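You operate a simulated robot arm through the tools that you are given. There is no shell and no other tool. Be economical: measure what you need, move in short steps, check, and stop when the job is done.

The job below is to be done with a simulated two-armed robot. You get a single attempt, and the scene is never put back.

Task
Pick up the green bottle marked "pear" from the grey table with one hand, pass it to the other hand and put it on the top of the boot dryer. Set down upright: green bottle.

The check looks at the end state, three seconds after you hand in, the way a careful person would. Anything else that was tipped, shoved, dropped, spilled or broken makes it a failure.

Robot
Two 7-joint arms with two-finger parallel grippers on one trunk, on a base that drives. Base frame: it is fixed to the floor where the robot stands at the start and does not move with it; the origin is under the middle of the robot, x ahead of it, y to its left, z up. Readings come in m, degrees, newtons and seconds.
The left shoulder is at the start at [0.071, 0.156, 1.005], the right one opposite. Places, roughly: top of the boot dryer (23x40 cm) [2.68, -0.1, 0.88]. Payload 3.91 kg a hand.
The tool frame of a hand sits at the grasp point between the pads (the TCP): z along the fingers, y along the line on which they close. The tips reach 0.03 m beyond it. Largest opening 0.11 m; finger width 0.02, thickness 0.01; the body of the gripper, 0.048 by 0.112 m, starts 0.055 m behind the TCP.
Orientation is that of the tool frame in the base frame, as [roll, pitch, yaw] about the fixed x, y, z axes, in that order (R = Rz(yaw) Ry(pitch) Rx(roll)). With the fingers straight down and closing along the base's y, the tool's x points along the base's -x, its y along +y and its z along -z.

Tools
- The arms move only by the tool move_arm. It takes "left_rows", "right_rows" or both (then of equal length, played together; a hand with none holds still); each is a list of rows, each a list of 3 entries, a list of its own where there are three numbers: the finger opening in m, from 0 to 0.11, then the shift along the base's x, y, z in units of 25 mm (1.0 is 25 mm), then the turn, a rotation vector about the base's x, y, z in units of 8 degrees (1.0 is 8 degrees). In form: [[gripper, [dx, dy, dz], [rx, ry, rz]], ...]. A call has 1 to 20 rows; each row shifts and turns the commanded pose from where the row before left it. A call with a number of a shift or a turn outside -1 to 1 is refused whole. Rows are played at 5 a second. More than 0.05 m and 8.6 degrees between two rows, or a gripper value outside its range, and nothing of the call is played. Where a pose cannot be reached the arm comes as near as it can. A force on the tool above 40 N (or 10 N above the force at the start of the call, whichever is more), or a blocked arm, ends the call early, and 0.2 s more pass. The fingers move at their own pace (about 0.108 m/s each) and stop on an object; they squeeze with about 24 N. The grip force told is the motor's: it shows also when the fingers shut on nothing. Time passes only in rows, and 0.2 s behind the last, so rows that do not move let the fingers close. It gives the time, the measured TCP pose, the force on the tool (base axes), the opening and the grip force at its end, in the units of the frame above (readings bear some noise), with the torque about the TCP (base axes, N m) and any sound that the robot's microphone picked up, and new pictures: "show" is both (left out), scene, wrist or none (wrist: the cameras of the hands that moved).
- Cameras (640 x 400 px; columns grow to the right, rows downward): "scene" is now at [0.121, -0.021, 1.2251]; the picture's right is [-0.45, -0.89, 0.00], its down [-0.49, 0.24, -0.84] and it looks along [0.75, -0.37, -0.55] (base axes); focal length 251 px, centre (320, 200). "left" rides on the left gripper at [0.072, -0.017, -0.103] in its tool frame; the picture's right is [0.23, 0.97, 0.00], its down [-0.76, 0.18, -0.62] and it looks along [-0.61, 0.14, 0.78] (tool axes); focal length 222 px, centre (320, 200). "right" rides on the right gripper at [0.072, 0.017, -0.103] in its tool frame; the picture's right is [-0.23, 0.97, 0.00], its down [-0.76, -0.18, -0.62] and it looks along [-0.61, -0.14, 0.78] (tool axes); focal length 222 px, centre (320, 200). There is no depth. A picture from a camera that has moved, and an enlarged one, comes with that camera's place and axes in the base frame and with its lens. The place of the scene camera against the robot may be out by one fixed shift of up to 0.025 m in any direction.
- raise_lower(by): slides the trunk up (or, below 0, down) by that many m; the arms and the scene camera ride with it, the base frame stays. It gives what a move gives, with no picture.
- drive_base(legs): drives the robot by 1 to 6 legs, each [ahead, left, turn to the left] in m, m and degrees, along the robot's own axes; the way and the turn of a leg run together, so that a leg with both is an arc; at most 1.5 m and 180 degrees a leg. The arms and the cameras ride along, it lands a little off, and it stops where it bumps. It gives what a move gives, and a new picture of the scene camera.
- turn_head(pan, tilt): turns the head with the scene camera to pan (to the left, within 86 degrees either way) and tilt (down, from -29 to 69), counted from straight ahead of the robot. It gives what a move gives, and a new picture of the scene camera.
- close_up(camera, box): a new picture of the part [left, top, right, bottom] of that camera's present view, enlarged. The clock stands still meanwhile.
- sign_off(): hands the job in; it is judged then, once.

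Go step by step. Nothing tells you exact positions but the pictures and the camera data: compare them with the known pose of the tool, close in by small moves and look again before you grip or let go. The budget is 120 turns and 260 pictures, counting those below and the enlarged ones. Unless the task says otherwise, let go and move clear before handing in, and close with one line.

The tools are called after "Call:" as name(argument=value, ...) on one line, values as JSON. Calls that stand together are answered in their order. move_arm: Moves the arms, as the interface text tells. Its arguments: {"type":"object","properties":{"left_rows":{"type":"array"},"right_rows":{"type":"array"},"show":{"type":"string","enum":["both","scene","wrist","none"]}},"required":[]} The other tools are called the same way: raise_lower (by) slides the trunk up or down; drive_base (legs) drives the base; turn_head (pan, tilt) turns the head that bears the scene camera; close_up (camera, box) takes an enlarged picture of a part of a camera's view; sign_off () hands the job in.

At the start:

```text
time_s: 0.0
left_tool_pos: [0.8497, 0.0863, 0.9786]
left_orientation: [-180.0, 0.0, 179.9]
left_force: [-0.3, 0.2, 0.0]
left_ft_torque: [0.02, 0.02, -0.01]
left_width: 0.1101
left_gripper_force: 0.0
right_tool_pos: [0.5301, -0.5145, 1.049]
right_orientation: [-180.0, 0.0, -180.0]
right_force: [-1.0, 0.3, -0.1]
right_ft_torque: [0.01, 0.01, 0.0]
right_width: 0.11
right_gripper_force: 0.1
trunk travel left (down, up): [-0.45, 0.49]
robot x, y, heading: [0.001, 0.0011, 0.0]
head pan, tilt: [-26.5, 33.1]
```

scene: 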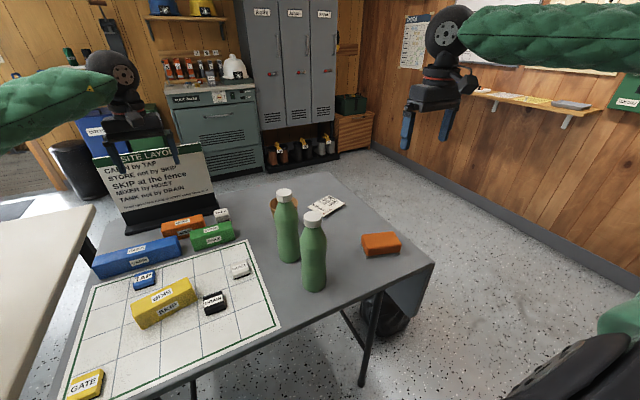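
right: 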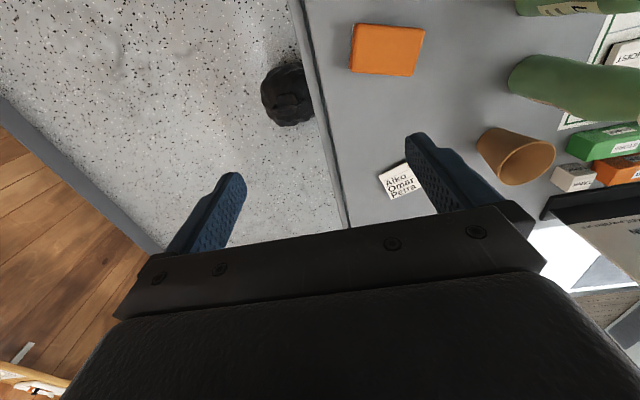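
left: 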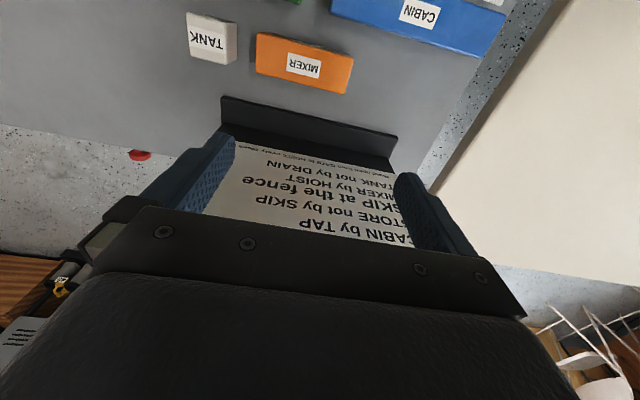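

I see two green bottles on the grey table and a green cabinet far ahead that is probably the boot dryer. I'll read the labels first.

Call:
close_up(camera="scene", box=[240, 170, 400, 300])

Call:
close_up(camera="scene", box=[140, 50, 280, 170])

Call:
close_up(camera="right", box=[480, 0, 640, 200])

```text
3.08 times, centred on (320, 235) of scene
camera zoom: at [0.121, -0.021, 1.2251], right [-0.45, -0.89, 0.0], down [-0.49, 0.24, -0.84], along [0.75, -0.37, -0.55], focal length 773 px, centre (320, 92)
```

zoom: 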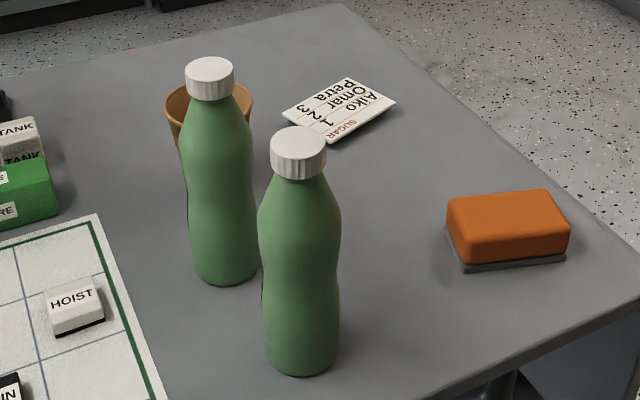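

```text
3.33 times, centred on (210, 110) of scene
camera zoom: at [0.121, -0.021, 1.2251], right [-0.45, -0.89, 0.0], down [-0.49, 0.24, -0.84], along [0.75, -0.37, -0.55], focal length 837 px, centre (687, 500)
```

zoom: 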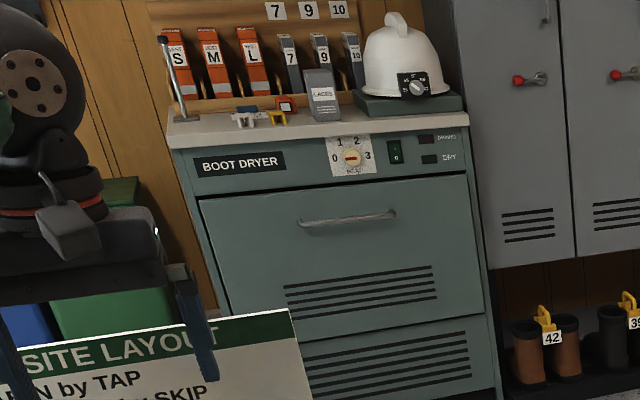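

```text
2.00 times, centred on (560, 100) of right
camera zoom: at [0.458, -0.497, 1.152], right [0.23, 0.97, 0.0], down [0.76, -0.18, 0.62], along [0.61, -0.14, -0.78], focal length 444 px, centre (-160, 400)
```

zoom: 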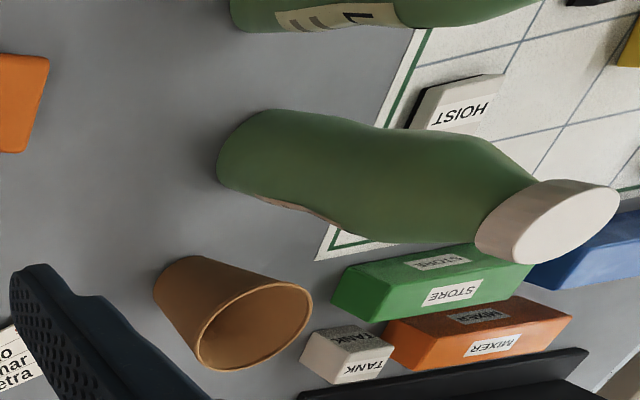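

The dryer is the green cabinet straight ahead with clutter on its top. The bottle labels face away from me, so I'll swing the right hand's camera to the side of the bottles to read them.

Call:
move_arm(right_rows=[[0.11, [0.4, 0, 0], [0, 0, 1]], [0.11, [0.4, 0, 0], [0, 0, 1]], [0.11, [0.4, 0, 0], [0, 0, 1]], [0.11, [0.4, 0, 0], [0, 0, 1]], [0.11, [0.4, 0, 0], [0, 0, 1]], [0.11, [0.4, 0, 0], [0, 0, 1]], [0.11, [0.4, 0, 0], [0, 0, 1]], [0.11, [0.4, 0, 0], [0, 0, 1]], [0.11, [0.4, 0, 0], [0, 0, 1]], [0.11, [0.4, 0, 0], [0, 0, 1]], [0.11, [0.4, 0, 0], [0, 0, 1]], [0.11, [0.4, 0, 0], [0, 0, 1]]], show="wrist")

```text
time_s: 2.6
left_tool_pos: [0.8496, 0.0863, 0.9784]
left_orientation: [180.0, 0.0, 180.0]
left_force: [0.8, -0.1, -0.9]
left_ft_torque: [0.03, 0.02, -0.01]
left_width: 0.1098
left_gripper_force: 0.1
right_tool_pos: [0.6506, -0.5139, 1.0473]
right_orientation: [180.0, 0.0, -84.0]
right_force: [-1.0, 0.2, -1.0]
right_ft_torque: [0.01, 0.01, 0.0]
right_width: 0.1098
right_gripper_force: 0.1
trunk travel left (down, up): [-0.45, 0.49]
robot x, y, heading: [-0.0024, -0.0023, 0.2]
head pan, tilt: [-26.5, 33.1]
camera right: at [0.6416, -0.587, 1.1522], right [-0.99, 0.12, 0.0], down [0.1, 0.78, 0.62], along [0.08, 0.62, -0.78], focal length 222 px, centre (320, 200)
```

right: 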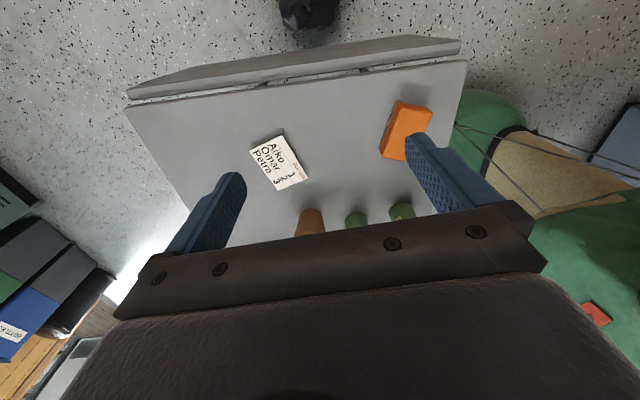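

The gripper body hides the bottles from here. I'll tilt the hand so its fingers point more toward +y.

Call:
move_arm(right_rows=[[0.11, [0, 0, 0], [1, 0, 0]], [0.11, [0, 0, 0], [1, 0, 0]], [0.11, [0, 0, 0], [1, 0, 0]], [0.11, [0, 0, 0], [1, 0, 0]], [0.11, [0, 0, 0], [1, 0, 0]], [0.11, [0, 0, 0], [1, 0, 0]], [0.11, [0, 0, 0], [1, 0, 0]]], show="wrist")

```text
time_s: 4.2
left_tool_pos: [0.8507, 0.0846, 0.9787]
left_orientation: [179.9, 0.0, 180.0]
left_force: [0.2, -0.4, 0.0]
left_ft_torque: [0.02, 0.02, 0.0]
left_width: 0.1099
left_gripper_force: 0.0
right_tool_pos: [0.6505, -0.5146, 1.0487]
right_orientation: [-171.3, 55.6, -79.4]
right_force: [0.1, -0.6, -0.3]
right_ft_torque: [0.01, 0.0, -0.03]
right_width: 0.1098
right_gripper_force: 0.0
trunk travel left (down, up): [-0.45, 0.49]
robot x, y, heading: [-0.0009, 0.0034, 0.0]
head pan, tilt: [-26.5, 33.1]
camera right: at [0.6412, -0.6409, 1.0449], right [-0.99, 0.07, 0.1], down [0.1, -0.09, 0.99], along [0.08, 0.99, 0.08], focal length 222 px, centre (320, 200)
```

right: 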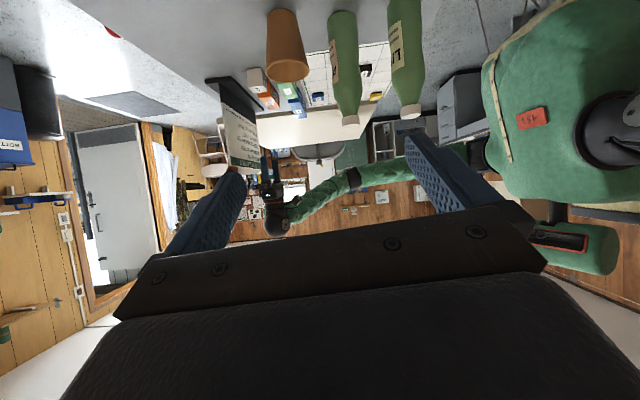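

The bottles are now in view (upside down), so I'll enlarge the labels.

Call:
close_up(camera="right", box=[260, 0, 440, 140])

Call:
close_up(camera="right", box=[380, 0, 430, 110])

```text
2.86 times, centred on (350, 70) of right
camera zoom: at [0.6412, -0.6409, 1.0449], right [-0.99, 0.07, 0.1], down [0.1, -0.09, 0.99], along [0.08, 0.99, 0.08], focal length 635 px, centre (234, 571)
```

zoom: 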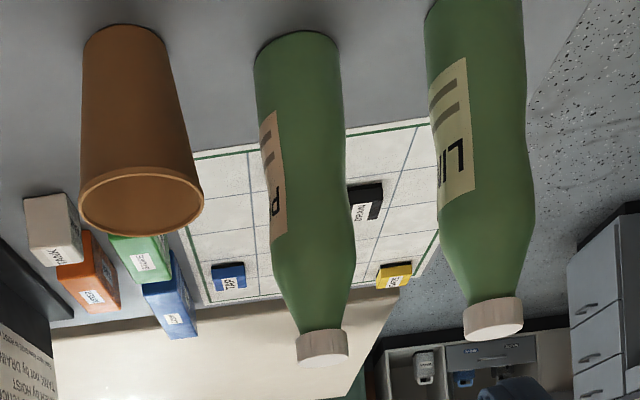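

```text
3.64 times, centred on (405, 55) of right
camera zoom: at [0.6412, -0.6409, 1.0449], right [-0.99, 0.07, 0.1], down [0.1, -0.09, 0.99], along [0.08, 0.99, 0.08], focal length 808 px, centre (11, 727)
```

zoom: 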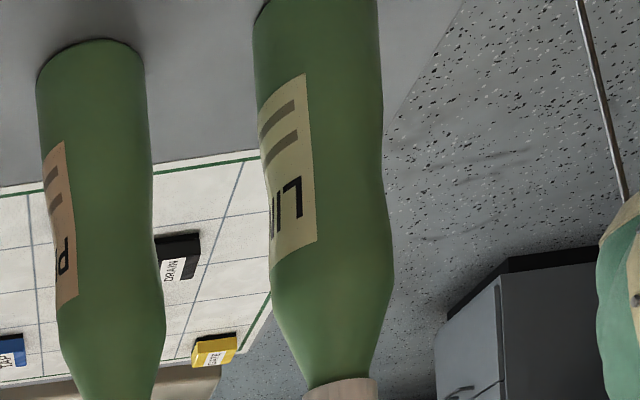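

The far green bottle reads "P…" on a tan label, so that one is pear; the near one is "LIME". I place pear at about (0.60, -0.175), with its cap top at z≈0.94. Next I'll look at the dryer top to choose where and how to set it down.

Call:
turn_head(pan=-4, tilt=8)

Call:
close_up(camera="scene", box=[270, 160, 390, 240])

```text
time_s: 5.1
left_tool_pos: [0.8491, 0.0867, 0.9786]
left_orientation: [180.0, 0.1, 180.0]
left_force: [-0.3, 0.0, 0.4]
left_ft_torque: [-0.01, 0.0, 0.04]
left_width: 0.1098
left_gripper_force: 0.1
right_tool_pos: [0.65, -0.5136, 1.0489]
right_orientation: [-171.3, 55.4, -79.5]
right_force: [0.3, -0.4, 0.6]
right_ft_torque: [0.02, 0.0, 0.05]
right_width: 0.11
right_gripper_force: 0.0
trunk travel left (down, up): [-0.45, 0.49]
robot x, y, heading: [0.0012, 0.0034, -0.0]
head pan, tilt: [-4.0, 8.0]
camera scene: at [0.1338, 0.0121, 1.2655], right [-0.07, -1.0, 0.0], down [-0.14, 0.01, -0.99], along [0.99, -0.07, -0.14], focal length 251 px, centre (320, 200)
```

scene: 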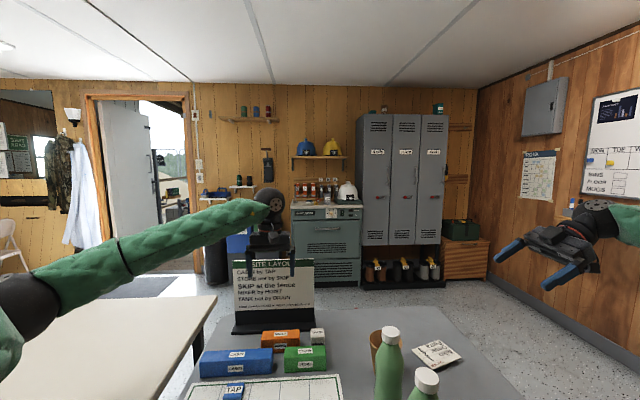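

```text
5.00 times, centred on (330, 200) of scene
camera zoom: at [0.1338, 0.0121, 1.2655], right [-0.07, -1.0, 0.0], down [-0.14, 0.01, -0.99], along [0.99, -0.07, -0.14], focal length 1256 px, centre (270, 200)
```

zoom: 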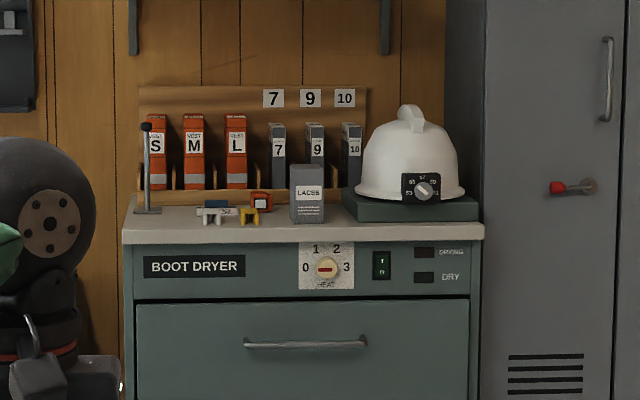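

The left part of the dryer top has a post, small bricks and a LACES box, and there looks to be room at the front left. I'll pick pear from above with the right hand, so first I'll return that hand to pointing down and approach.

Call:
move_arm(right_rows=[[0.11, [0, 0, 0], [-1, 0, 0]], [0.11, [0, 0, 0], [-1, 0, 0]], [0.11, [0, 0, 0], [-1, 0, 0]], [0.11, [0, 0, 0], [-1, 0, 0]], [0.11, [0, 0, 0], [-1, 0, 0]], [0.11, [0, 0, 0], [-1, 0, 0]], [0.11, [0, 0, 0], [-1, 0, 0]], [0.11, [-0.167, 0.383, 0], [0, 0, -1]], [0.11, [-0.167, 0.383, 0], [0, 0, -1]], [0.11, [-0.167, 0.383, 0], [0, 0, -1]], [0.11, [-0.167, 0.383, 0], [0, 0, -1]], [0.11, [-0.167, 0.383, 0], [0, 0, -1]], [0.11, [-0.167, 0.383, 0], [0, 0, -1]], [0.11, [-0.167, 0.383, 0], [0, 0, -1]], [0.11, [-0.167, 0.383, 0], [0, 0, -1]], [0.11, [-0.167, 0.383, 0], [0, 0, -1]], [0.11, [-0.167, 0.383, 0], [0, 0, -1]], [0.11, [-0.167, 0.383, 0], [0, 0, -1]], [0.11, [-0.167, 0.383, 0], [0, 0, -1]]], show="none")

Call:
turn_head(pan=-20, tilt=33)

Call:
close_up(camera="right", box=[0, 0, 640, 400])

```text
time_s: 9.1
left_tool_pos: [0.8503, 0.0858, 0.9784]
left_orientation: [-180.0, 0.0, 180.0]
left_force: [0.3, 0.4, -0.1]
left_ft_torque: [-0.01, 0.01, -0.02]
left_width: 0.1104
left_gripper_force: 0.0
right_tool_pos: [0.5995, -0.3986, 1.0486]
right_orientation: [179.9, 0.0, 179.9]
right_force: [0.3, 0.9, -0.6]
right_ft_torque: [0.0, -0.01, -0.03]
right_width: 0.11
right_gripper_force: 0.0
trunk travel left (down, up): [-0.45, 0.49]
robot x, y, heading: [0.0017, -0.0041, -0.2]
head pan, tilt: [-4.0, 8.0]
```

```text
time_s: 10.0
left_tool_pos: [0.8488, 0.0858, 0.9784]
left_orientation: [-180.0, 0.0, 180.0]
left_force: [-0.1, 0.3, 0.8]
left_ft_torque: [-0.01, -0.02, -0.04]
left_width: 0.1102
left_gripper_force: 0.0
right_tool_pos: [0.5999, -0.3995, 1.0478]
right_orientation: [179.9, 0.1, -180.0]
right_force: [0.9, -0.5, -0.2]
right_ft_torque: [0.0, -0.01, 0.02]
right_width: 0.1098
right_gripper_force: 0.1
trunk travel left (down, up): [-0.45, 0.49]
robot x, y, heading: [0.0022, -0.0026, -0.2]
head pan, tilt: [-20.0, 33.0]
camera scene: at [0.1251, -0.0116, 1.2254], right [-0.34, -0.94, 0.0], down [-0.51, 0.19, -0.84], along [0.79, -0.29, -0.54], focal length 251 px, centre (320, 200)
```

scene: 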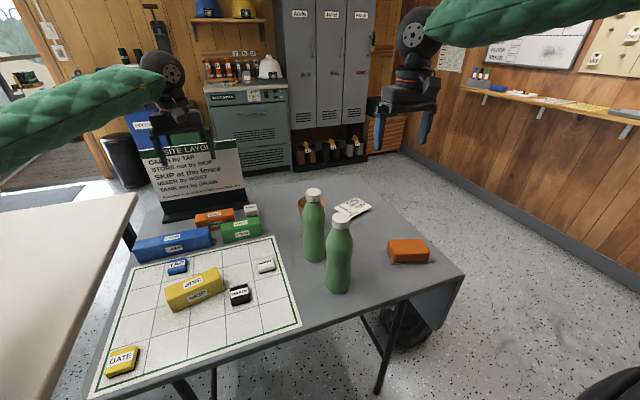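

```text
1.00 times, centred on (320, 200) of right (not enlarged: the box is as wide or as high as the picture)
camera zoom: at [0.5271, -0.3818, 1.1519], right [0.23, 0.97, 0.0], down [0.76, -0.18, 0.62], along [0.61, -0.14, -0.78], focal length 222 px, centre (320, 200)
```

zoom: 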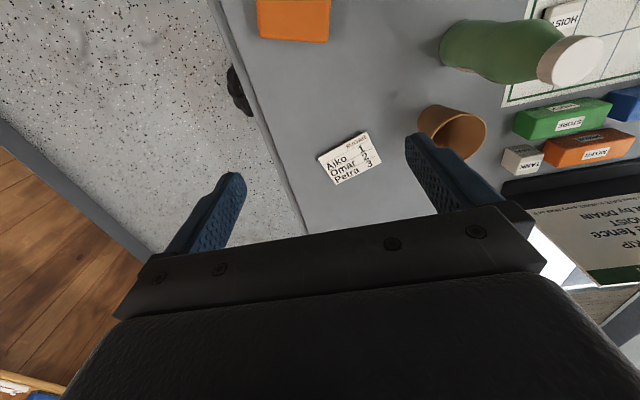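

Two views put pear's cap at about (0.599, -0.188, 0.943). I'll move the right hand above it and check from both cameras.

Call:
move_arm(right_rows=[[0.11, [0, 1, 0], [0, 0, 0]], [0.11, [0, 1, 0], [0, 0, 0]], [0.11, [0, 1, 0], [0, 0, 0]], [0.11, [0, 1, 0], [0, 0, 0]], [0.11, [0, 1, 0], [0, 0, 0]], [0.11, [0, 1, 0], [0, 0, 0]], [0.11, [0, 1, 0], [0, 0, 0]], [0.11, [0, 1, 0], [0, 0, 0]], [0.11, [0, 0.45, 0], [0, 0, 0]], [0.11, [0, 0, 0], [0, 0, 0]]])

```text
time_s: 12.2
left_tool_pos: [0.8509, 0.0877, 0.9781]
left_orientation: [179.9, 0.0, 179.9]
left_force: [0.0, -0.1, 1.2]
left_ft_torque: [0.0, -0.04, 0.03]
left_width: 0.1103
left_gripper_force: 0.0
right_tool_pos: [0.5992, -0.1879, 1.0475]
right_orientation: [-180.0, 0.0, -180.0]
right_force: [-0.4, -0.3, 1.5]
right_ft_torque: [0.01, 0.0, 0.01]
right_width: 0.1097
right_gripper_force: 0.1
trunk travel left (down, up): [-0.45, 0.49]
robot x, y, heading: [0.0013, -0.002, -0.2]
head pan, tilt: [-20.0, 33.0]
camera scene: at [0.1251, -0.0117, 1.2253], right [-0.34, -0.94, 0.0], down [-0.51, 0.19, -0.84], along [0.79, -0.29, -0.55], focal length 251 px, centre (320, 200)
camera right: at [0.5274, -0.1694, 1.152], right [0.23, 0.97, 0.0], down [0.76, -0.18, 0.62], along [0.61, -0.14, -0.78], focal length 222 px, centre (320, 200)
```

scene: 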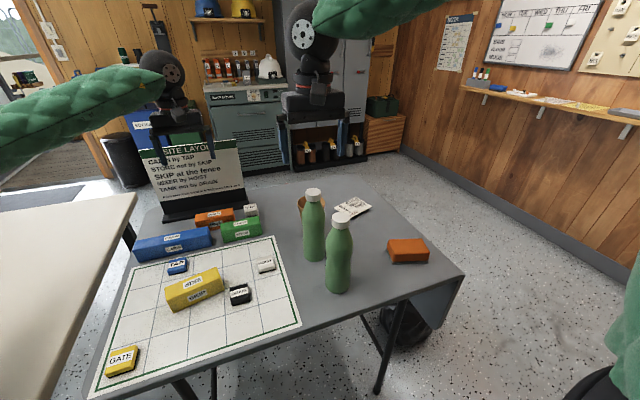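
right: 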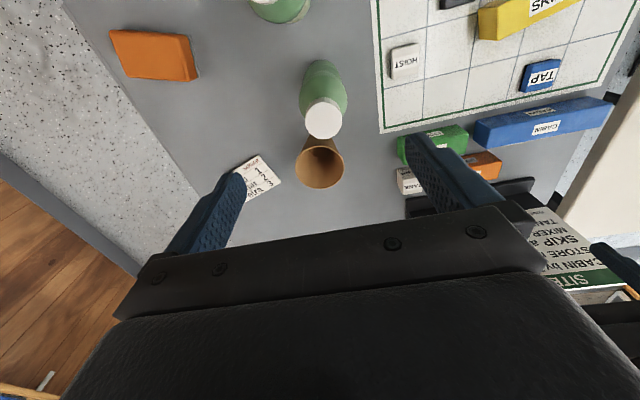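

The cap is centred under the hand to within about 5 mm. I'll correct that and descend most of the way.

Call:
move_arm(right_rows=[[0.11, [0, 0.2, -1], [0, 0, 0]], [0.11, [0, 0, -1], [0, 0, 0]], [0.11, [0, 0, -1], [0, 0, 0]], [0.11, [0, 0, -1], [0, 0, 0]], [0.11, [0, 0, -0.9], [0, 0, 0]], [0.11, [0, 0, 0], [0, 0, 0]]])

Call:
close_up(camera="scene", box=[240, 100, 400, 300])

```text
time_s: 13.6
left_tool_pos: [0.8501, 0.0861, 0.9783]
left_orientation: [-180.0, 0.0, 180.0]
left_force: [-0.7, 0.4, 0.3]
left_ft_torque: [0.03, 0.04, 0.01]
left_width: 0.1102
left_gripper_force: 0.2
right_tool_pos: [0.6002, -0.1826, 0.9269]
right_orientation: [180.0, 0.0, 179.8]
right_force: [-0.4, 0.2, 0.3]
right_ft_torque: [0.02, 0.0, -0.01]
right_width: 0.1098
right_gripper_force: 0.0
trunk travel left (down, up): [-0.45, 0.49]
robot x, y, heading: [0.0011, -0.0011, -0.1]
head pan, tilt: [-20.0, 33.0]
camera scene: at [0.1248, -0.0116, 1.2254], right [-0.34, -0.94, 0.0], down [-0.51, 0.19, -0.84], along [0.79, -0.29, -0.54], focal length 251 px, centre (320, 200)
camera right: at [0.5266, -0.1651, 1.0314], right [0.23, 0.97, 0.0], down [0.76, -0.18, 0.62], along [0.61, -0.14, -0.78], focal length 222 px, centre (320, 200)
```

scene: 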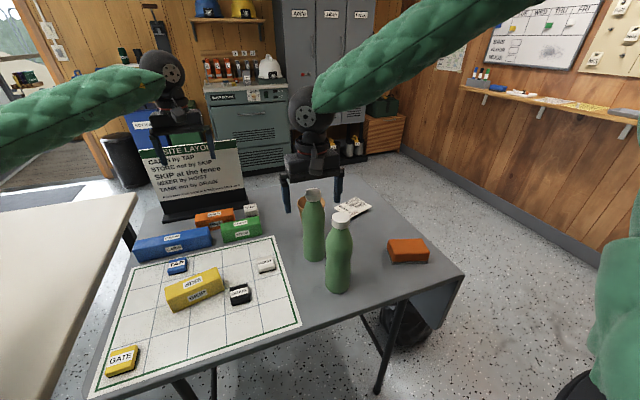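
right: 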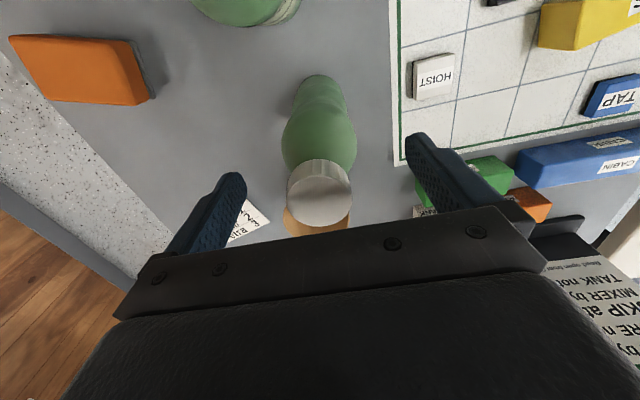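

```text
2.00 times, centred on (320, 200) of scene
camera zoom: at [0.1248, -0.0116, 1.2254], right [-0.34, -0.94, 0.0], down [-0.51, 0.19, -0.84], along [0.79, -0.29, -0.54], focal length 502 px, centre (320, 200)
```

zoom: 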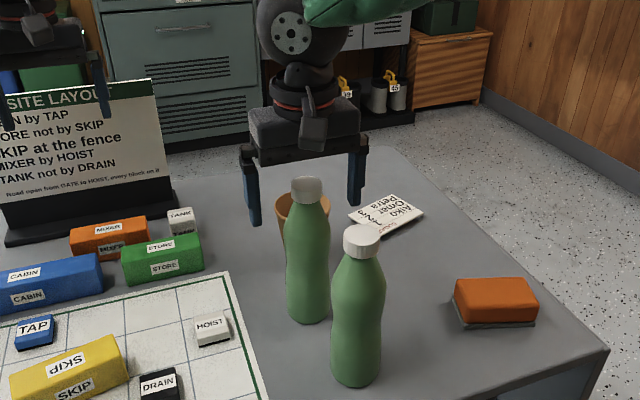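

The hand is centred on the cap. I'll go down the last 25 mm and close.

Call:
move_arm(right_rows=[[0.11, [0, 0.08, -0.6], [0, 0, 0]], [0.11, [0, 0, -0.45], [0, 0, 0]], [0.11, [0, 0, 0], [0, 0, 0]], [0.03, [0, 0, 0], [0, 0, 0]], [0.03, [0, 0, 0], [0, 0, 0]], [0.03, [0, 0, 0], [0, 0, 0]], [0.03, [0, 0, 0], [0, 0, 0]]])

Call:
close_up(camera="scene", box=[240, 100, 400, 300])

```text
time_s: 15.2
left_tool_pos: [0.8498, 0.0866, 0.9784]
left_orientation: [-180.0, 0.0, -179.9]
left_force: [0.5, 0.6, -0.4]
left_ft_torque: [-0.01, 0.0, 0.03]
left_width: 0.1099
left_gripper_force: 0.0
right_tool_pos: [0.6004, -0.1803, 0.9]
right_orientation: [-180.0, 0.1, 180.0]
right_force: [0.1, -0.7, -0.2]
right_ft_torque: [0.03, 0.0, 0.02]
right_width: 0.0565
right_gripper_force: 23.9
trunk travel left (down, up): [-0.45, 0.49]
robot x, y, heading: [0.0023, 0.0005, 0.0]
head pan, tilt: [-20.0, 33.0]
camera scene: at [0.1252, -0.0116, 1.2253], right [-0.34, -0.94, 0.0], down [-0.51, 0.19, -0.84], along [0.79, -0.29, -0.55], focal length 251 px, centre (320, 200)
camera right: at [0.5274, -0.1627, 1.0042], right [0.23, 0.97, 0.0], down [0.76, -0.18, 0.62], along [0.61, -0.14, -0.78], focal length 222 px, centre (320, 200)
```

scene: 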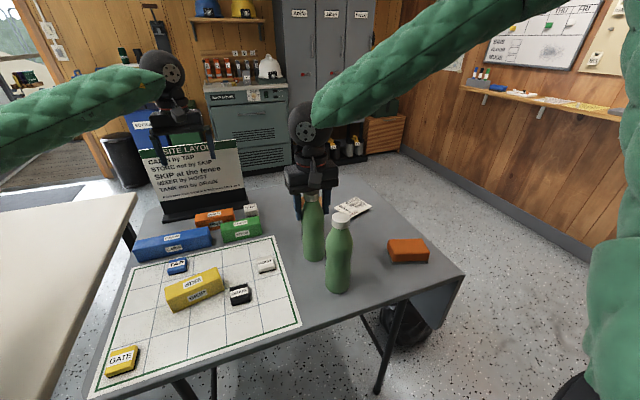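
right: 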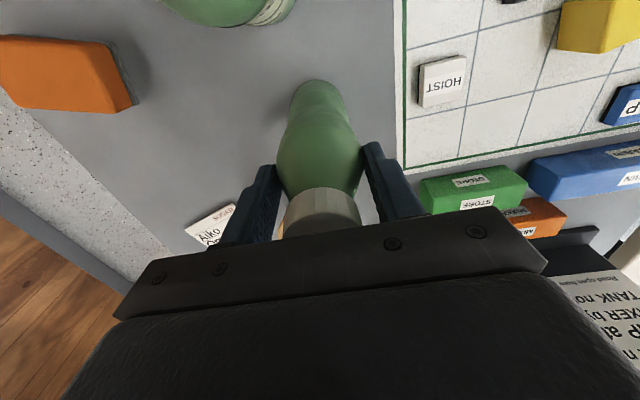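

```text
2.00 times, centred on (320, 200) of scene
camera zoom: at [0.1252, -0.0116, 1.2253], right [-0.34, -0.94, 0.0], down [-0.51, 0.19, -0.84], along [0.79, -0.29, -0.55], focal length 502 px, centre (320, 200)
```

zoom: 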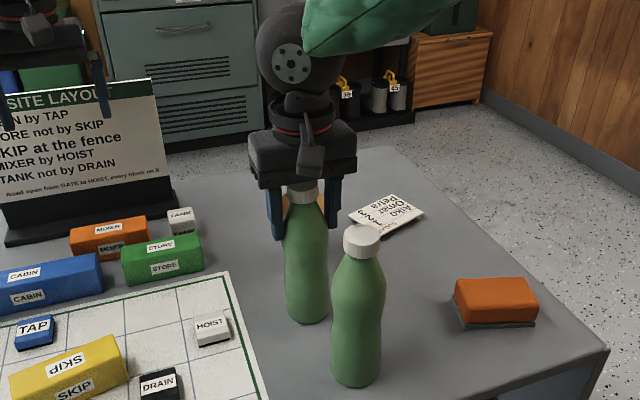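

The fingers hold the bottle's shoulder at 56 mm and 24 N. I'll lift straight up.

Call:
move_arm(right_rows=[[0.03, [0, 0, 0.2], [0, 0, 0]], [0.03, [0, 0, 0.4], [0, 0, 0]], [0.03, [0, 0, 0.6], [0, 0, 0]], [0.03, [0, 0, 0.8], [0, 0, 0]], [0.03, [0, 0, 1], [0, 0, 0]], [0.03, [0, 0, 1], [0, 0, 0]], [0.03, [0, 0, 1], [0, 0, 0]], [0.03, [0, 0, 1], [0, 0, 0]], [0.03, [0, 0, 1], [0, 0, 0]], [0.03, [0, 0, 1], [0, 0, 0]], [0.03, [0, 0, 1], [0, 0, 0]], [0.03, [0, 0, 1], [0, 0, 0]], [0.03, [0, 0, 0], [0, 0, 0]]])

```text
time_s: 18.0
left_tool_pos: [0.8501, 0.0861, 0.9774]
left_orientation: [-180.0, 0.0, -180.0]
left_force: [-0.5, 0.9, 0.4]
left_ft_torque: [-0.02, -0.03, 0.0]
left_width: 0.1099
left_gripper_force: 0.0
right_tool_pos: [0.5982, -0.1809, 1.1495]
right_orientation: [-180.0, -0.1, -180.0]
right_force: [0.5, 0.7, -0.2]
right_ft_torque: [-0.02, 0.02, 0.02]
right_width: 0.056
right_gripper_force: 23.8
trunk travel left (down, up): [-0.45, 0.49]
robot x, y, heading: [0.0005, 0.0029, -0.2]
head pan, tilt: [-20.0, 33.0]
camera scene: at [0.1255, -0.0118, 1.2252], right [-0.34, -0.94, 0.0], down [-0.51, 0.19, -0.84], along [0.79, -0.29, -0.55], focal length 251 px, centre (320, 200)
camera right: at [0.5262, -0.1646, 1.2541], right [0.23, 0.97, 0.0], down [0.76, -0.18, 0.62], along [0.61, -0.14, -0.78], focal length 222 px, centre (320, 200)
```

scene: 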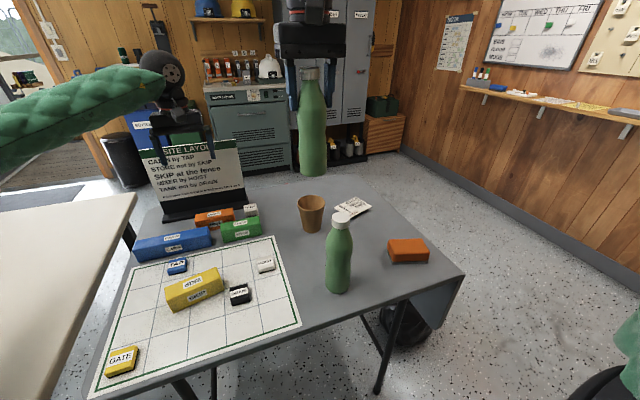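
right: 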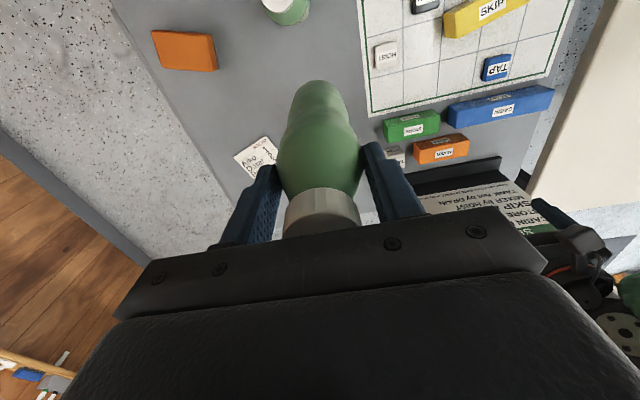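

The bottle is clear of the table and hanging straight. Now I'll bring the left hand back and tilt its fingers forward (30° below horizontal, 30° to the right), ready to take the lower body.

Call:
move_arm(left_rows=[[0.11, [-0.5, 0, 0.82], [0, 0, 0]], [0.11, [-0.5, 0, 0.82], [0, 0, 0]], [0.11, [-0.5, 0, 0.82], [0, 0, 0]], [0.11, [-0.5, 0, 0.82], [0, 0, 0]], [0.11, [-0.97, 0, 0], [0, -0.9375, 0]], [0.11, [-0.97, 0, 0], [0, -0.9375, 0]], [0.11, [-0.97, 0, 0], [0, -0.9375, 0]], [0.11, [-0.97, 0, 0], [0, -0.9375, 0]], [0.11, [-0.97, 0, 0], [0, -0.9375, 0]], [0.11, [-0.97, 0, 0], [0, -0.9375, 0]], [0.11, [-0.97, 0, 0], [0, -0.9375, 0]], [0.11, [-0.97, 0, 0], [0, -0.9375, 0]], [0.11, [-0.97, 0, 0], [0, 0, -0.9375]], [0.11, [-0.97, 0, 0], [0, 0, -0.9375]], [0.11, [-0.97, 0, 0], [0, 0, -0.9375]], [0.11, [-0.97, 0, 0], [0, 0, -0.9375]], [0.11, [0, 0, 0], [0, 0, 0]]])

```text
time_s: 21.6
left_tool_pos: [0.557, 0.0714, 1.0839]
left_orientation: [180.0, 59.9, 150.0]
left_force: [-0.9, -0.8, -0.1]
left_ft_torque: [-0.02, 0.01, 0.0]
left_width: 0.1101
left_gripper_force: 0.0
left hand out of reach, approached as far as the arm can: row 14, 15, 16
right_tool_pos: [0.599, -0.1821, 1.1501]
right_orientation: [179.9, 0.0, -180.0]
right_force: [0.7, 0.1, -0.3]
right_ft_torque: [0.01, 0.01, 0.01]
right_width: 0.0562
right_gripper_force: 24.2
trunk travel left (down, up): [-0.45, 0.49]
robot x, y, heading: [-0.0009, 0.0008, -0.1]
head pan, tilt: [-20.0, 33.0]
camera scene: at [0.1252, -0.0119, 1.2252], right [-0.34, -0.94, 0.0], down [-0.51, 0.19, -0.84], along [0.79, -0.29, -0.55], focal length 251 px, centre (320, 200)
camera left: at [0.4394, 0.1201, 1.0739], right [0.39, 0.9, -0.2], down [-0.05, 0.23, 0.97], along [0.92, -0.37, 0.13], focal length 222 px, centre (320, 200)
```

scene: 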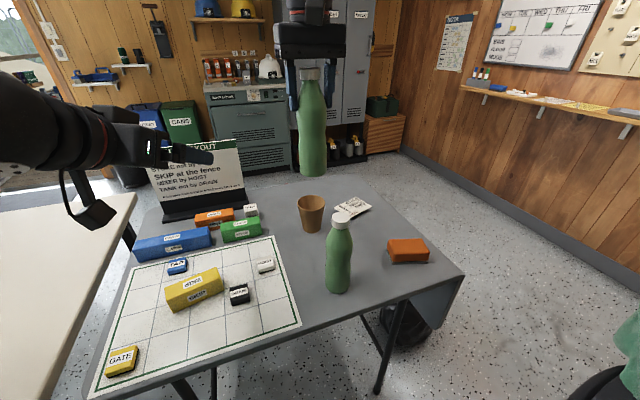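
left: 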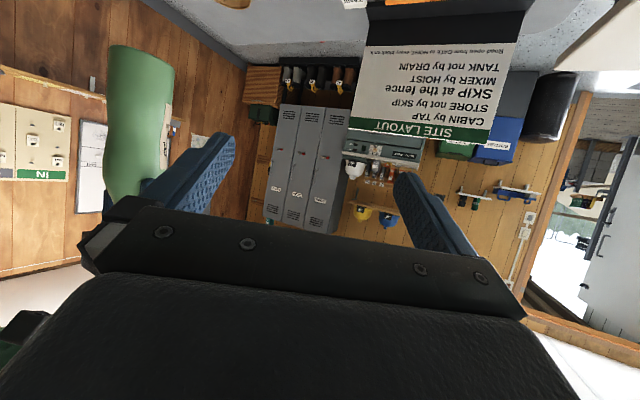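

The left arm can't fold in that close, so the handover will be further out, at about x=0.72. I'll carry the bottle there with the right hand.

Call:
move_arm(right_rows=[[0.03, [0.605, 0.76, 0], [0, 0, 0]], [0.03, [0.605, 0.76, 0], [0, 0, 0]], [0.03, [0.605, 0.76, 0], [0, 0, 0]], [0.03, [0.605, 0.76, 0], [0, 0, 0]], [0.03, [0.605, 0.76, 0], [0, 0, 0]], [0.03, [0.605, 0.76, 0], [0, 0, 0]], [0.03, [0.605, 0.76, 0], [0, 0, 0]], [0.03, [0.605, 0.76, 0], [0, 0, 0]], [0.03, [0, 0, 0], [0, 0, 0]]], left_rows=[[0.11, [0.5, 0, 0], [0, 0, 0]], [0.11, [0.5, 0, 0], [0, 0, 0]], [0.11, [0.5, 0, 0], [0, 0, 0]], [0.11, [0.5, 0, 0], [0, 0, 0]], [0.11, [0, 0, 0], [0, 0, 0]], [0.11, [0, 0, 0], [0, 0, 0]], [0.11, [0, 0, 0], [0, 0, 0]], [0.11, [0, 0, 0], [0, 0, 0]], [0.11, [0, 0, 0], [0, 0, 0]]])

Call:
turn_head(pan=-5, tilt=20)

```text
time_s: 23.6
left_tool_pos: [0.6074, 0.0722, 1.0852]
left_orientation: [180.0, 60.1, 150.1]
left_force: [0.7, 0.1, 0.2]
left_ft_torque: [0.02, -0.05, -0.01]
left_width: 0.1099
left_gripper_force: 0.1
right_tool_pos: [0.6913, -0.0691, 1.151]
right_orientation: [179.9, 0.0, 179.9]
right_force: [0.2, 0.4, -0.3]
right_ft_torque: [0.01, -0.02, 0.0]
right_width: 0.0562
right_gripper_force: 24.3
right hand out of reach, approached as far as the arm can: row 7, 8
trunk travel left (down, up): [-0.45, 0.49]
robot x, y, heading: [0.0016, 0.0007, -0.0]
head pan, tilt: [-20.0, 33.0]
camera scene: at [0.1247, -0.0116, 1.2253], right [-0.34, -0.94, 0.0], down [-0.51, 0.19, -0.84], along [0.79, -0.29, -0.54], focal length 251 px, centre (320, 200)
camera right: at [0.6182, -0.0512, 1.2547], right [0.23, 0.97, 0.0], down [0.76, -0.18, 0.62], along [0.61, -0.14, -0.78], focal length 222 px, centre (320, 200)
camera left: at [0.4897, 0.1195, 1.0751], right [0.39, 0.9, -0.2], down [-0.05, 0.23, 0.97], along [0.92, -0.37, 0.13], focal length 222 px, centre (320, 200)
```

scene: 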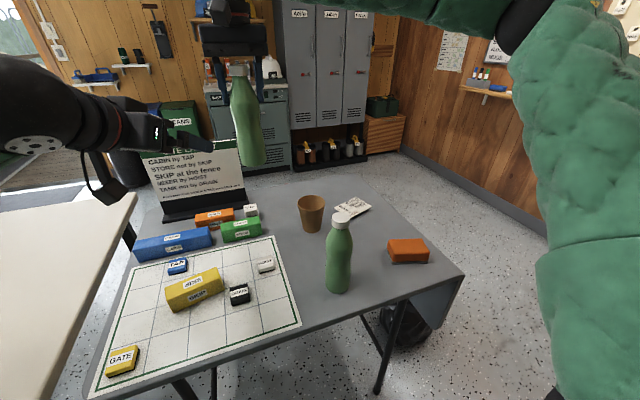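
right: 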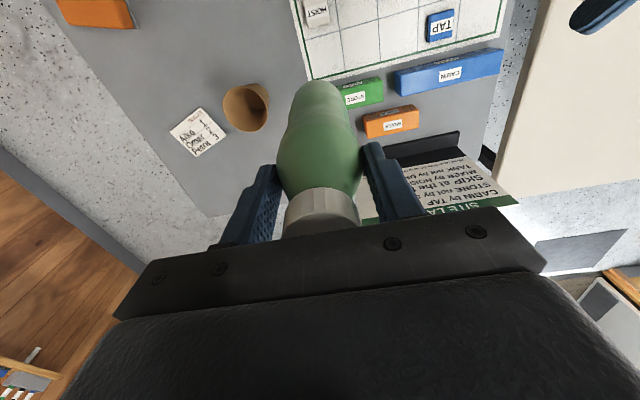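
left: 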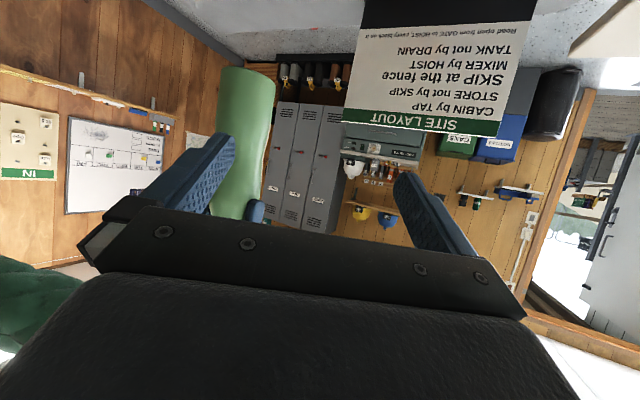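

```text
time_s: 24.4
left_tool_pos: [0.6062, 0.0713, 1.0843]
left_orientation: [-180.0, 60.0, 150.1]
left_force: [0.3, -0.7, 0.9]
left_ft_torque: [-0.02, 0.02, -0.05]
left_width: 0.1102
left_gripper_force: 0.1
right_tool_pos: [0.6915, -0.0686, 1.151]
right_orientation: [180.0, 0.0, 179.9]
right_force: [0.3, 0.0, -0.2]
right_ft_torque: [0.01, -0.04, 0.0]
right_width: 0.0558
right_gripper_force: 23.7
trunk travel left (down, up): [-0.45, 0.49]
robot x, y, heading: [0.0027, -0.0013, 0.1]
head pan, tilt: [-5.0, 20.0]
camera scene: at [0.1342, 0.0107, 1.246], right [-0.09, -1.0, 0.0], down [-0.34, 0.03, -0.94], along [0.94, -0.08, -0.34], focal length 251 px, centre (320, 200)
```

scene: 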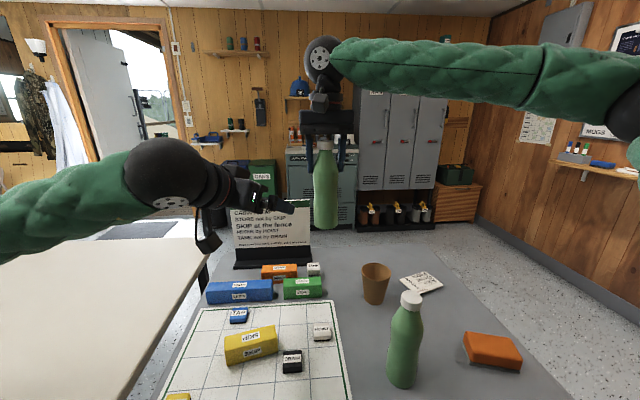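

The right hand is at its reach limit, with the bottle at about (0.690, -0.069). I'll line the left hand up on the approach line.

Call:
move_arm(left_rows=[[0.11, [0, -0.92, -0.25], [0, 0, 0]], [0.11, [0, -0.92, -0.25], [0, 0, 0]], [0.11, [0, -0.92, -0.25], [0, 0, 0]], [0.11, [0, -0.92, -0.25], [0, 0, 0]], [0.11, [0, 0, 0], [0, 0, 0]]])

Call:
close_up(camera="scene", box=[200, 100, 400, 250])

```text
time_s: 25.6
left_tool_pos: [0.6077, -0.0208, 1.0589]
left_orientation: [-179.9, 60.0, 150.1]
left_force: [-0.3, 0.8, -0.2]
left_ft_torque: [-0.01, -0.03, 0.0]
left_width: 0.1101
left_gripper_force: 0.0
right_tool_pos: [0.6916, -0.0685, 1.1494]
right_orientation: [-180.0, 0.0, 179.8]
right_force: [-0.2, 0.2, -0.3]
right_ft_torque: [-0.03, -0.03, -0.02]
right_width: 0.0558
right_gripper_force: 23.5
trunk travel left (down, up): [-0.45, 0.49]
robot x, y, heading: [-0.001, 0.0023, -0.1]
head pan, tilt: [-5.0, 20.0]
camera scene: at [0.1341, 0.0112, 1.2461], right [-0.09, -1.0, 0.0], down [-0.34, 0.03, -0.94], along [0.94, -0.08, -0.34], focal length 251 px, centre (320, 200)
camera left: at [0.4905, 0.0273, 1.0497], right [0.39, 0.9, -0.2], down [-0.05, 0.23, 0.97], along [0.92, -0.37, 0.13], focal length 222 px, centre (320, 200)
```

scene: 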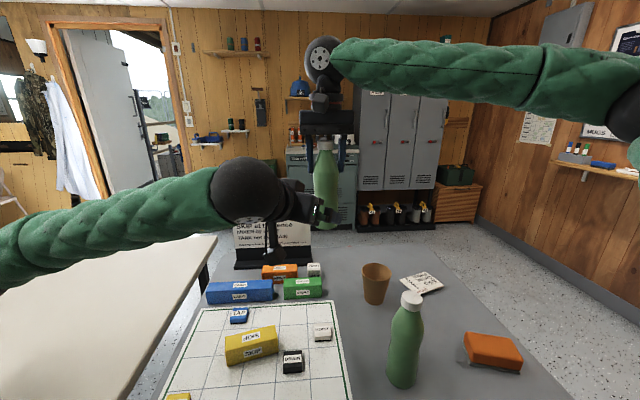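
left: 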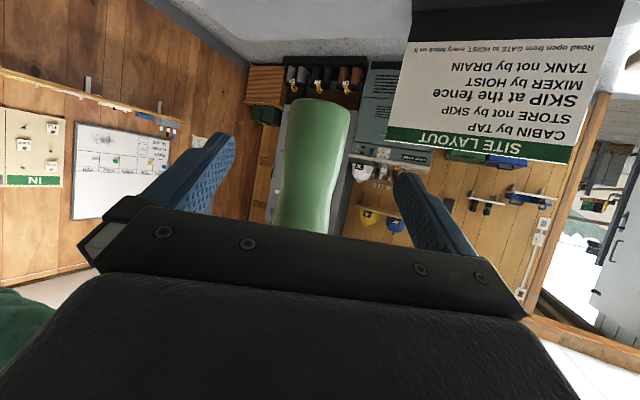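

```text
2.67 times, centred on (300, 175) of scene
camera zoom: at [0.1341, 0.0112, 1.2461], right [-0.09, -1.0, 0.0], down [-0.34, 0.03, -0.94], along [0.94, -0.08, -0.34], focal length 670 px, centre (373, 267)
```

zoom: 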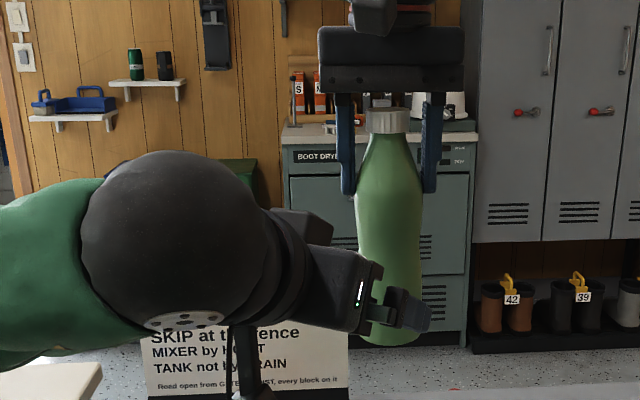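

The bottle is centred between the left fingers, about 6 cm above its base. I'll advance along the approach line and check before closing.

Call:
move_arm(left_rows=[[0.11, [0.745, -0.43, 0], [0, 0, 0]], [0.11, [0.745, -0.43, 0], [0, 0, 0]], [0.11, [0.745, -0.43, 0], [0, 0, 0]], [0.11, [0.6, -0.35, 0], [0, 0, 0]], [0.11, [0, 0, 0], [0, 0, 0]]])

Call:
close_up(camera="scene", box=[200, 100, 400, 250])

```text
time_s: 26.8
left_tool_pos: [0.6776, -0.0604, 1.0584]
left_orientation: [-179.9, 60.0, 150.2]
left_force: [0.1, -0.8, -0.2]
left_ft_torque: [-0.01, -0.03, 0.01]
left_width: 0.1101
left_gripper_force: 0.1
right_tool_pos: [0.6914, -0.0695, 1.1505]
right_orientation: [180.0, 0.0, 179.9]
right_force: [0.5, 0.4, -0.2]
right_ft_torque: [0.01, 0.02, 0.02]
right_width: 0.0559
right_gripper_force: 24.8
trunk travel left (down, up): [-0.45, 0.49]
robot x, y, heading: [-0.0005, 0.0006, -0.1]
head pan, tilt: [-5.0, 20.0]
camera scene: at [0.1341, 0.0109, 1.2461], right [-0.09, -1.0, 0.0], down [-0.34, 0.03, -0.94], along [0.94, -0.08, -0.34], focal length 251 px, centre (320, 200)
camera left: at [0.5608, -0.0114, 1.0494], right [0.39, 0.9, -0.2], down [-0.05, 0.23, 0.97], along [0.92, -0.37, 0.13], focal length 222 px, centre (320, 200)
```

scene: 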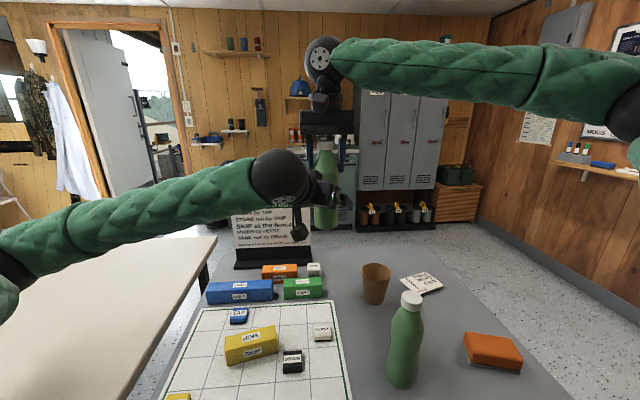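
left: 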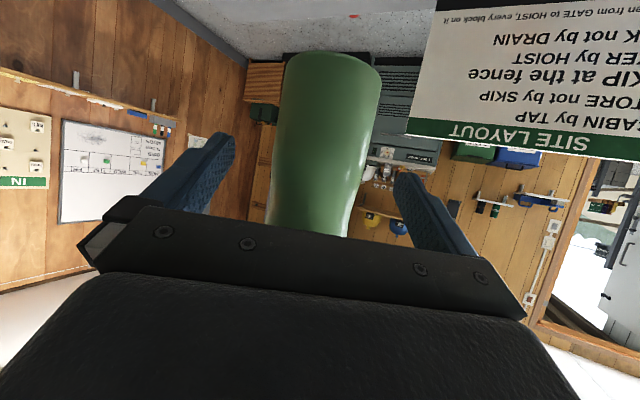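

```text
2.67 times, centred on (300, 175) of scene
camera zoom: at [0.1341, 0.0109, 1.2461], right [-0.09, -1.0, 0.0], down [-0.34, 0.03, -0.94], along [0.94, -0.08, -0.34], focal length 670 px, centre (373, 267)
```

zoom: 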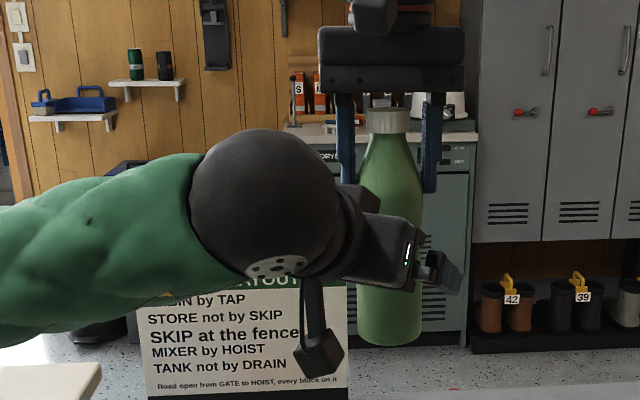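

The bottle sits well between the left fingers. I'll move in 6 mm more and close the left hand, with the right still holding.

Call:
move_arm(left_rows=[[0.11, [0.2, -0.12, 0], [0, 0, 0]], [0.11, [0, 0, 0], [0, 0, 0]], [0.03, [0, 0, 0], [0, 0, 0]], [0.03, [0, 0, 0], [0, 0, 0]], [0.03, [0, 0, 0], [0, 0, 0]], [0.03, [0, 0, 0], [0, 0, 0]]])

```text
time_s: 28.1
left_tool_pos: [0.6826, -0.0644, 1.0588]
left_orientation: [-179.9, 60.1, 150.0]
left_force: [-3.3, -8.0, -1.6]
left_ft_torque: [0.19, 0.04, -0.1]
left_width: 0.0556
left_gripper_force: 24.0
right_tool_pos: [0.6908, -0.0694, 1.1506]
right_orientation: [180.0, 0.0, 179.9]
right_force: [3.3, 7.6, 0.9]
right_ft_torque: [0.5, -0.26, -0.01]
right_width: 0.0559
right_gripper_force: 23.6
trunk travel left (down, up): [-0.45, 0.49]
robot x, y, heading: [0.0005, 0.0018, -0.0]
head pan, tilt: [-5.0, 20.0]
camera scene: at [0.1342, 0.0108, 1.246], right [-0.09, -1.0, 0.0], down [-0.34, 0.03, -0.94], along [0.94, -0.08, -0.34], focal length 251 px, centre (320, 200)
camera left: at [0.5654, -0.0151, 1.0489], right [0.39, 0.9, -0.2], down [-0.05, 0.23, 0.97], along [0.92, -0.37, 0.13], focal length 222 px, centre (320, 200)
```

scene: 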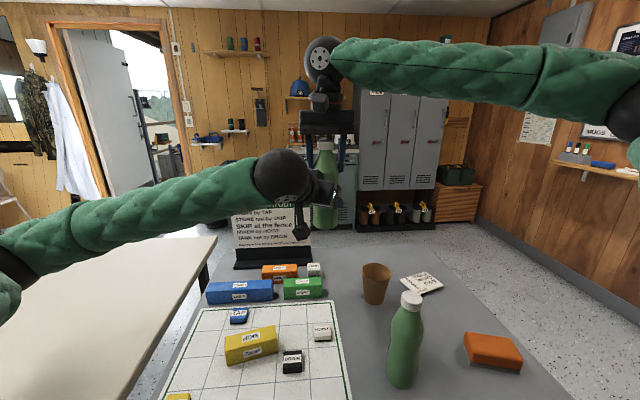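
left: 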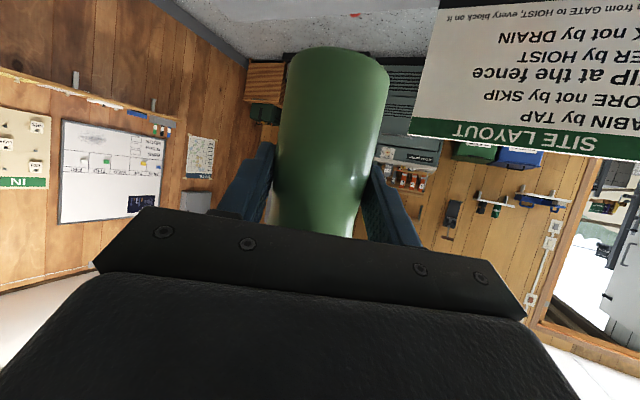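

Both hands hold the bottle, with about 8 N of sideways strain between them. I'll relax that with a small left shift before letting go with the right.

Call:
move_arm(left_rows=[[0.03, [-0.05, -0.1, 0], [0, 0, 0]], [0.03, [0, 0, 0], [0, 0, 0]]], show="none")

```text
time_s: 28.8
left_tool_pos: [0.6831, -0.0648, 1.0582]
left_orientation: [-180.0, 60.0, 150.1]
left_force: [3.1, 17.6, -6.6]
left_ft_torque: [-0.66, 0.03, 0.3]
left_width: 0.056
left_gripper_force: 24.0
right_tool_pos: [0.6912, -0.0695, 1.1505]
right_orientation: [180.0, 0.0, 179.9]
right_force: [-3.2, -18.1, 6.9]
right_ft_torque: [-0.86, 0.3, -0.1]
right_width: 0.0561
right_gripper_force: 24.3
trunk travel left (down, up): [-0.45, 0.49]
robot x, y, heading: [-0.0023, 0.0011, -0.1]
head pan, tilt: [-5.0, 20.0]
```

That overshot, so I'll go back about 1.7 mm.

Call:
move_arm(left_rows=[[0.03, [0.02, 0.068, 0.0], [0, 0, 0]], [0.03, [0, 0, 0], [0, 0, 0]]], show="none")

```text
time_s: 29.4
left_tool_pos: [0.6826, -0.0639, 1.0587]
left_orientation: [-179.8, 59.9, 150.1]
left_force: [5.7, 8.0, -7.2]
left_ft_torque: [-0.41, 0.33, 0.13]
left_width: 0.0558
left_gripper_force: 24.1
right_tool_pos: [0.691, -0.0685, 1.1502]
right_orientation: [-179.9, 0.0, -180.0]
right_force: [-6.1, -7.9, 7.1]
right_ft_torque: [-0.3, 0.29, -0.03]
right_width: 0.0557
right_gripper_force: 24.4
trunk travel left (down, up): [-0.45, 0.49]
robot x, y, heading: [0.0013, 0.0034, -0.2]
head pan, tilt: [-5.0, 20.0]
```

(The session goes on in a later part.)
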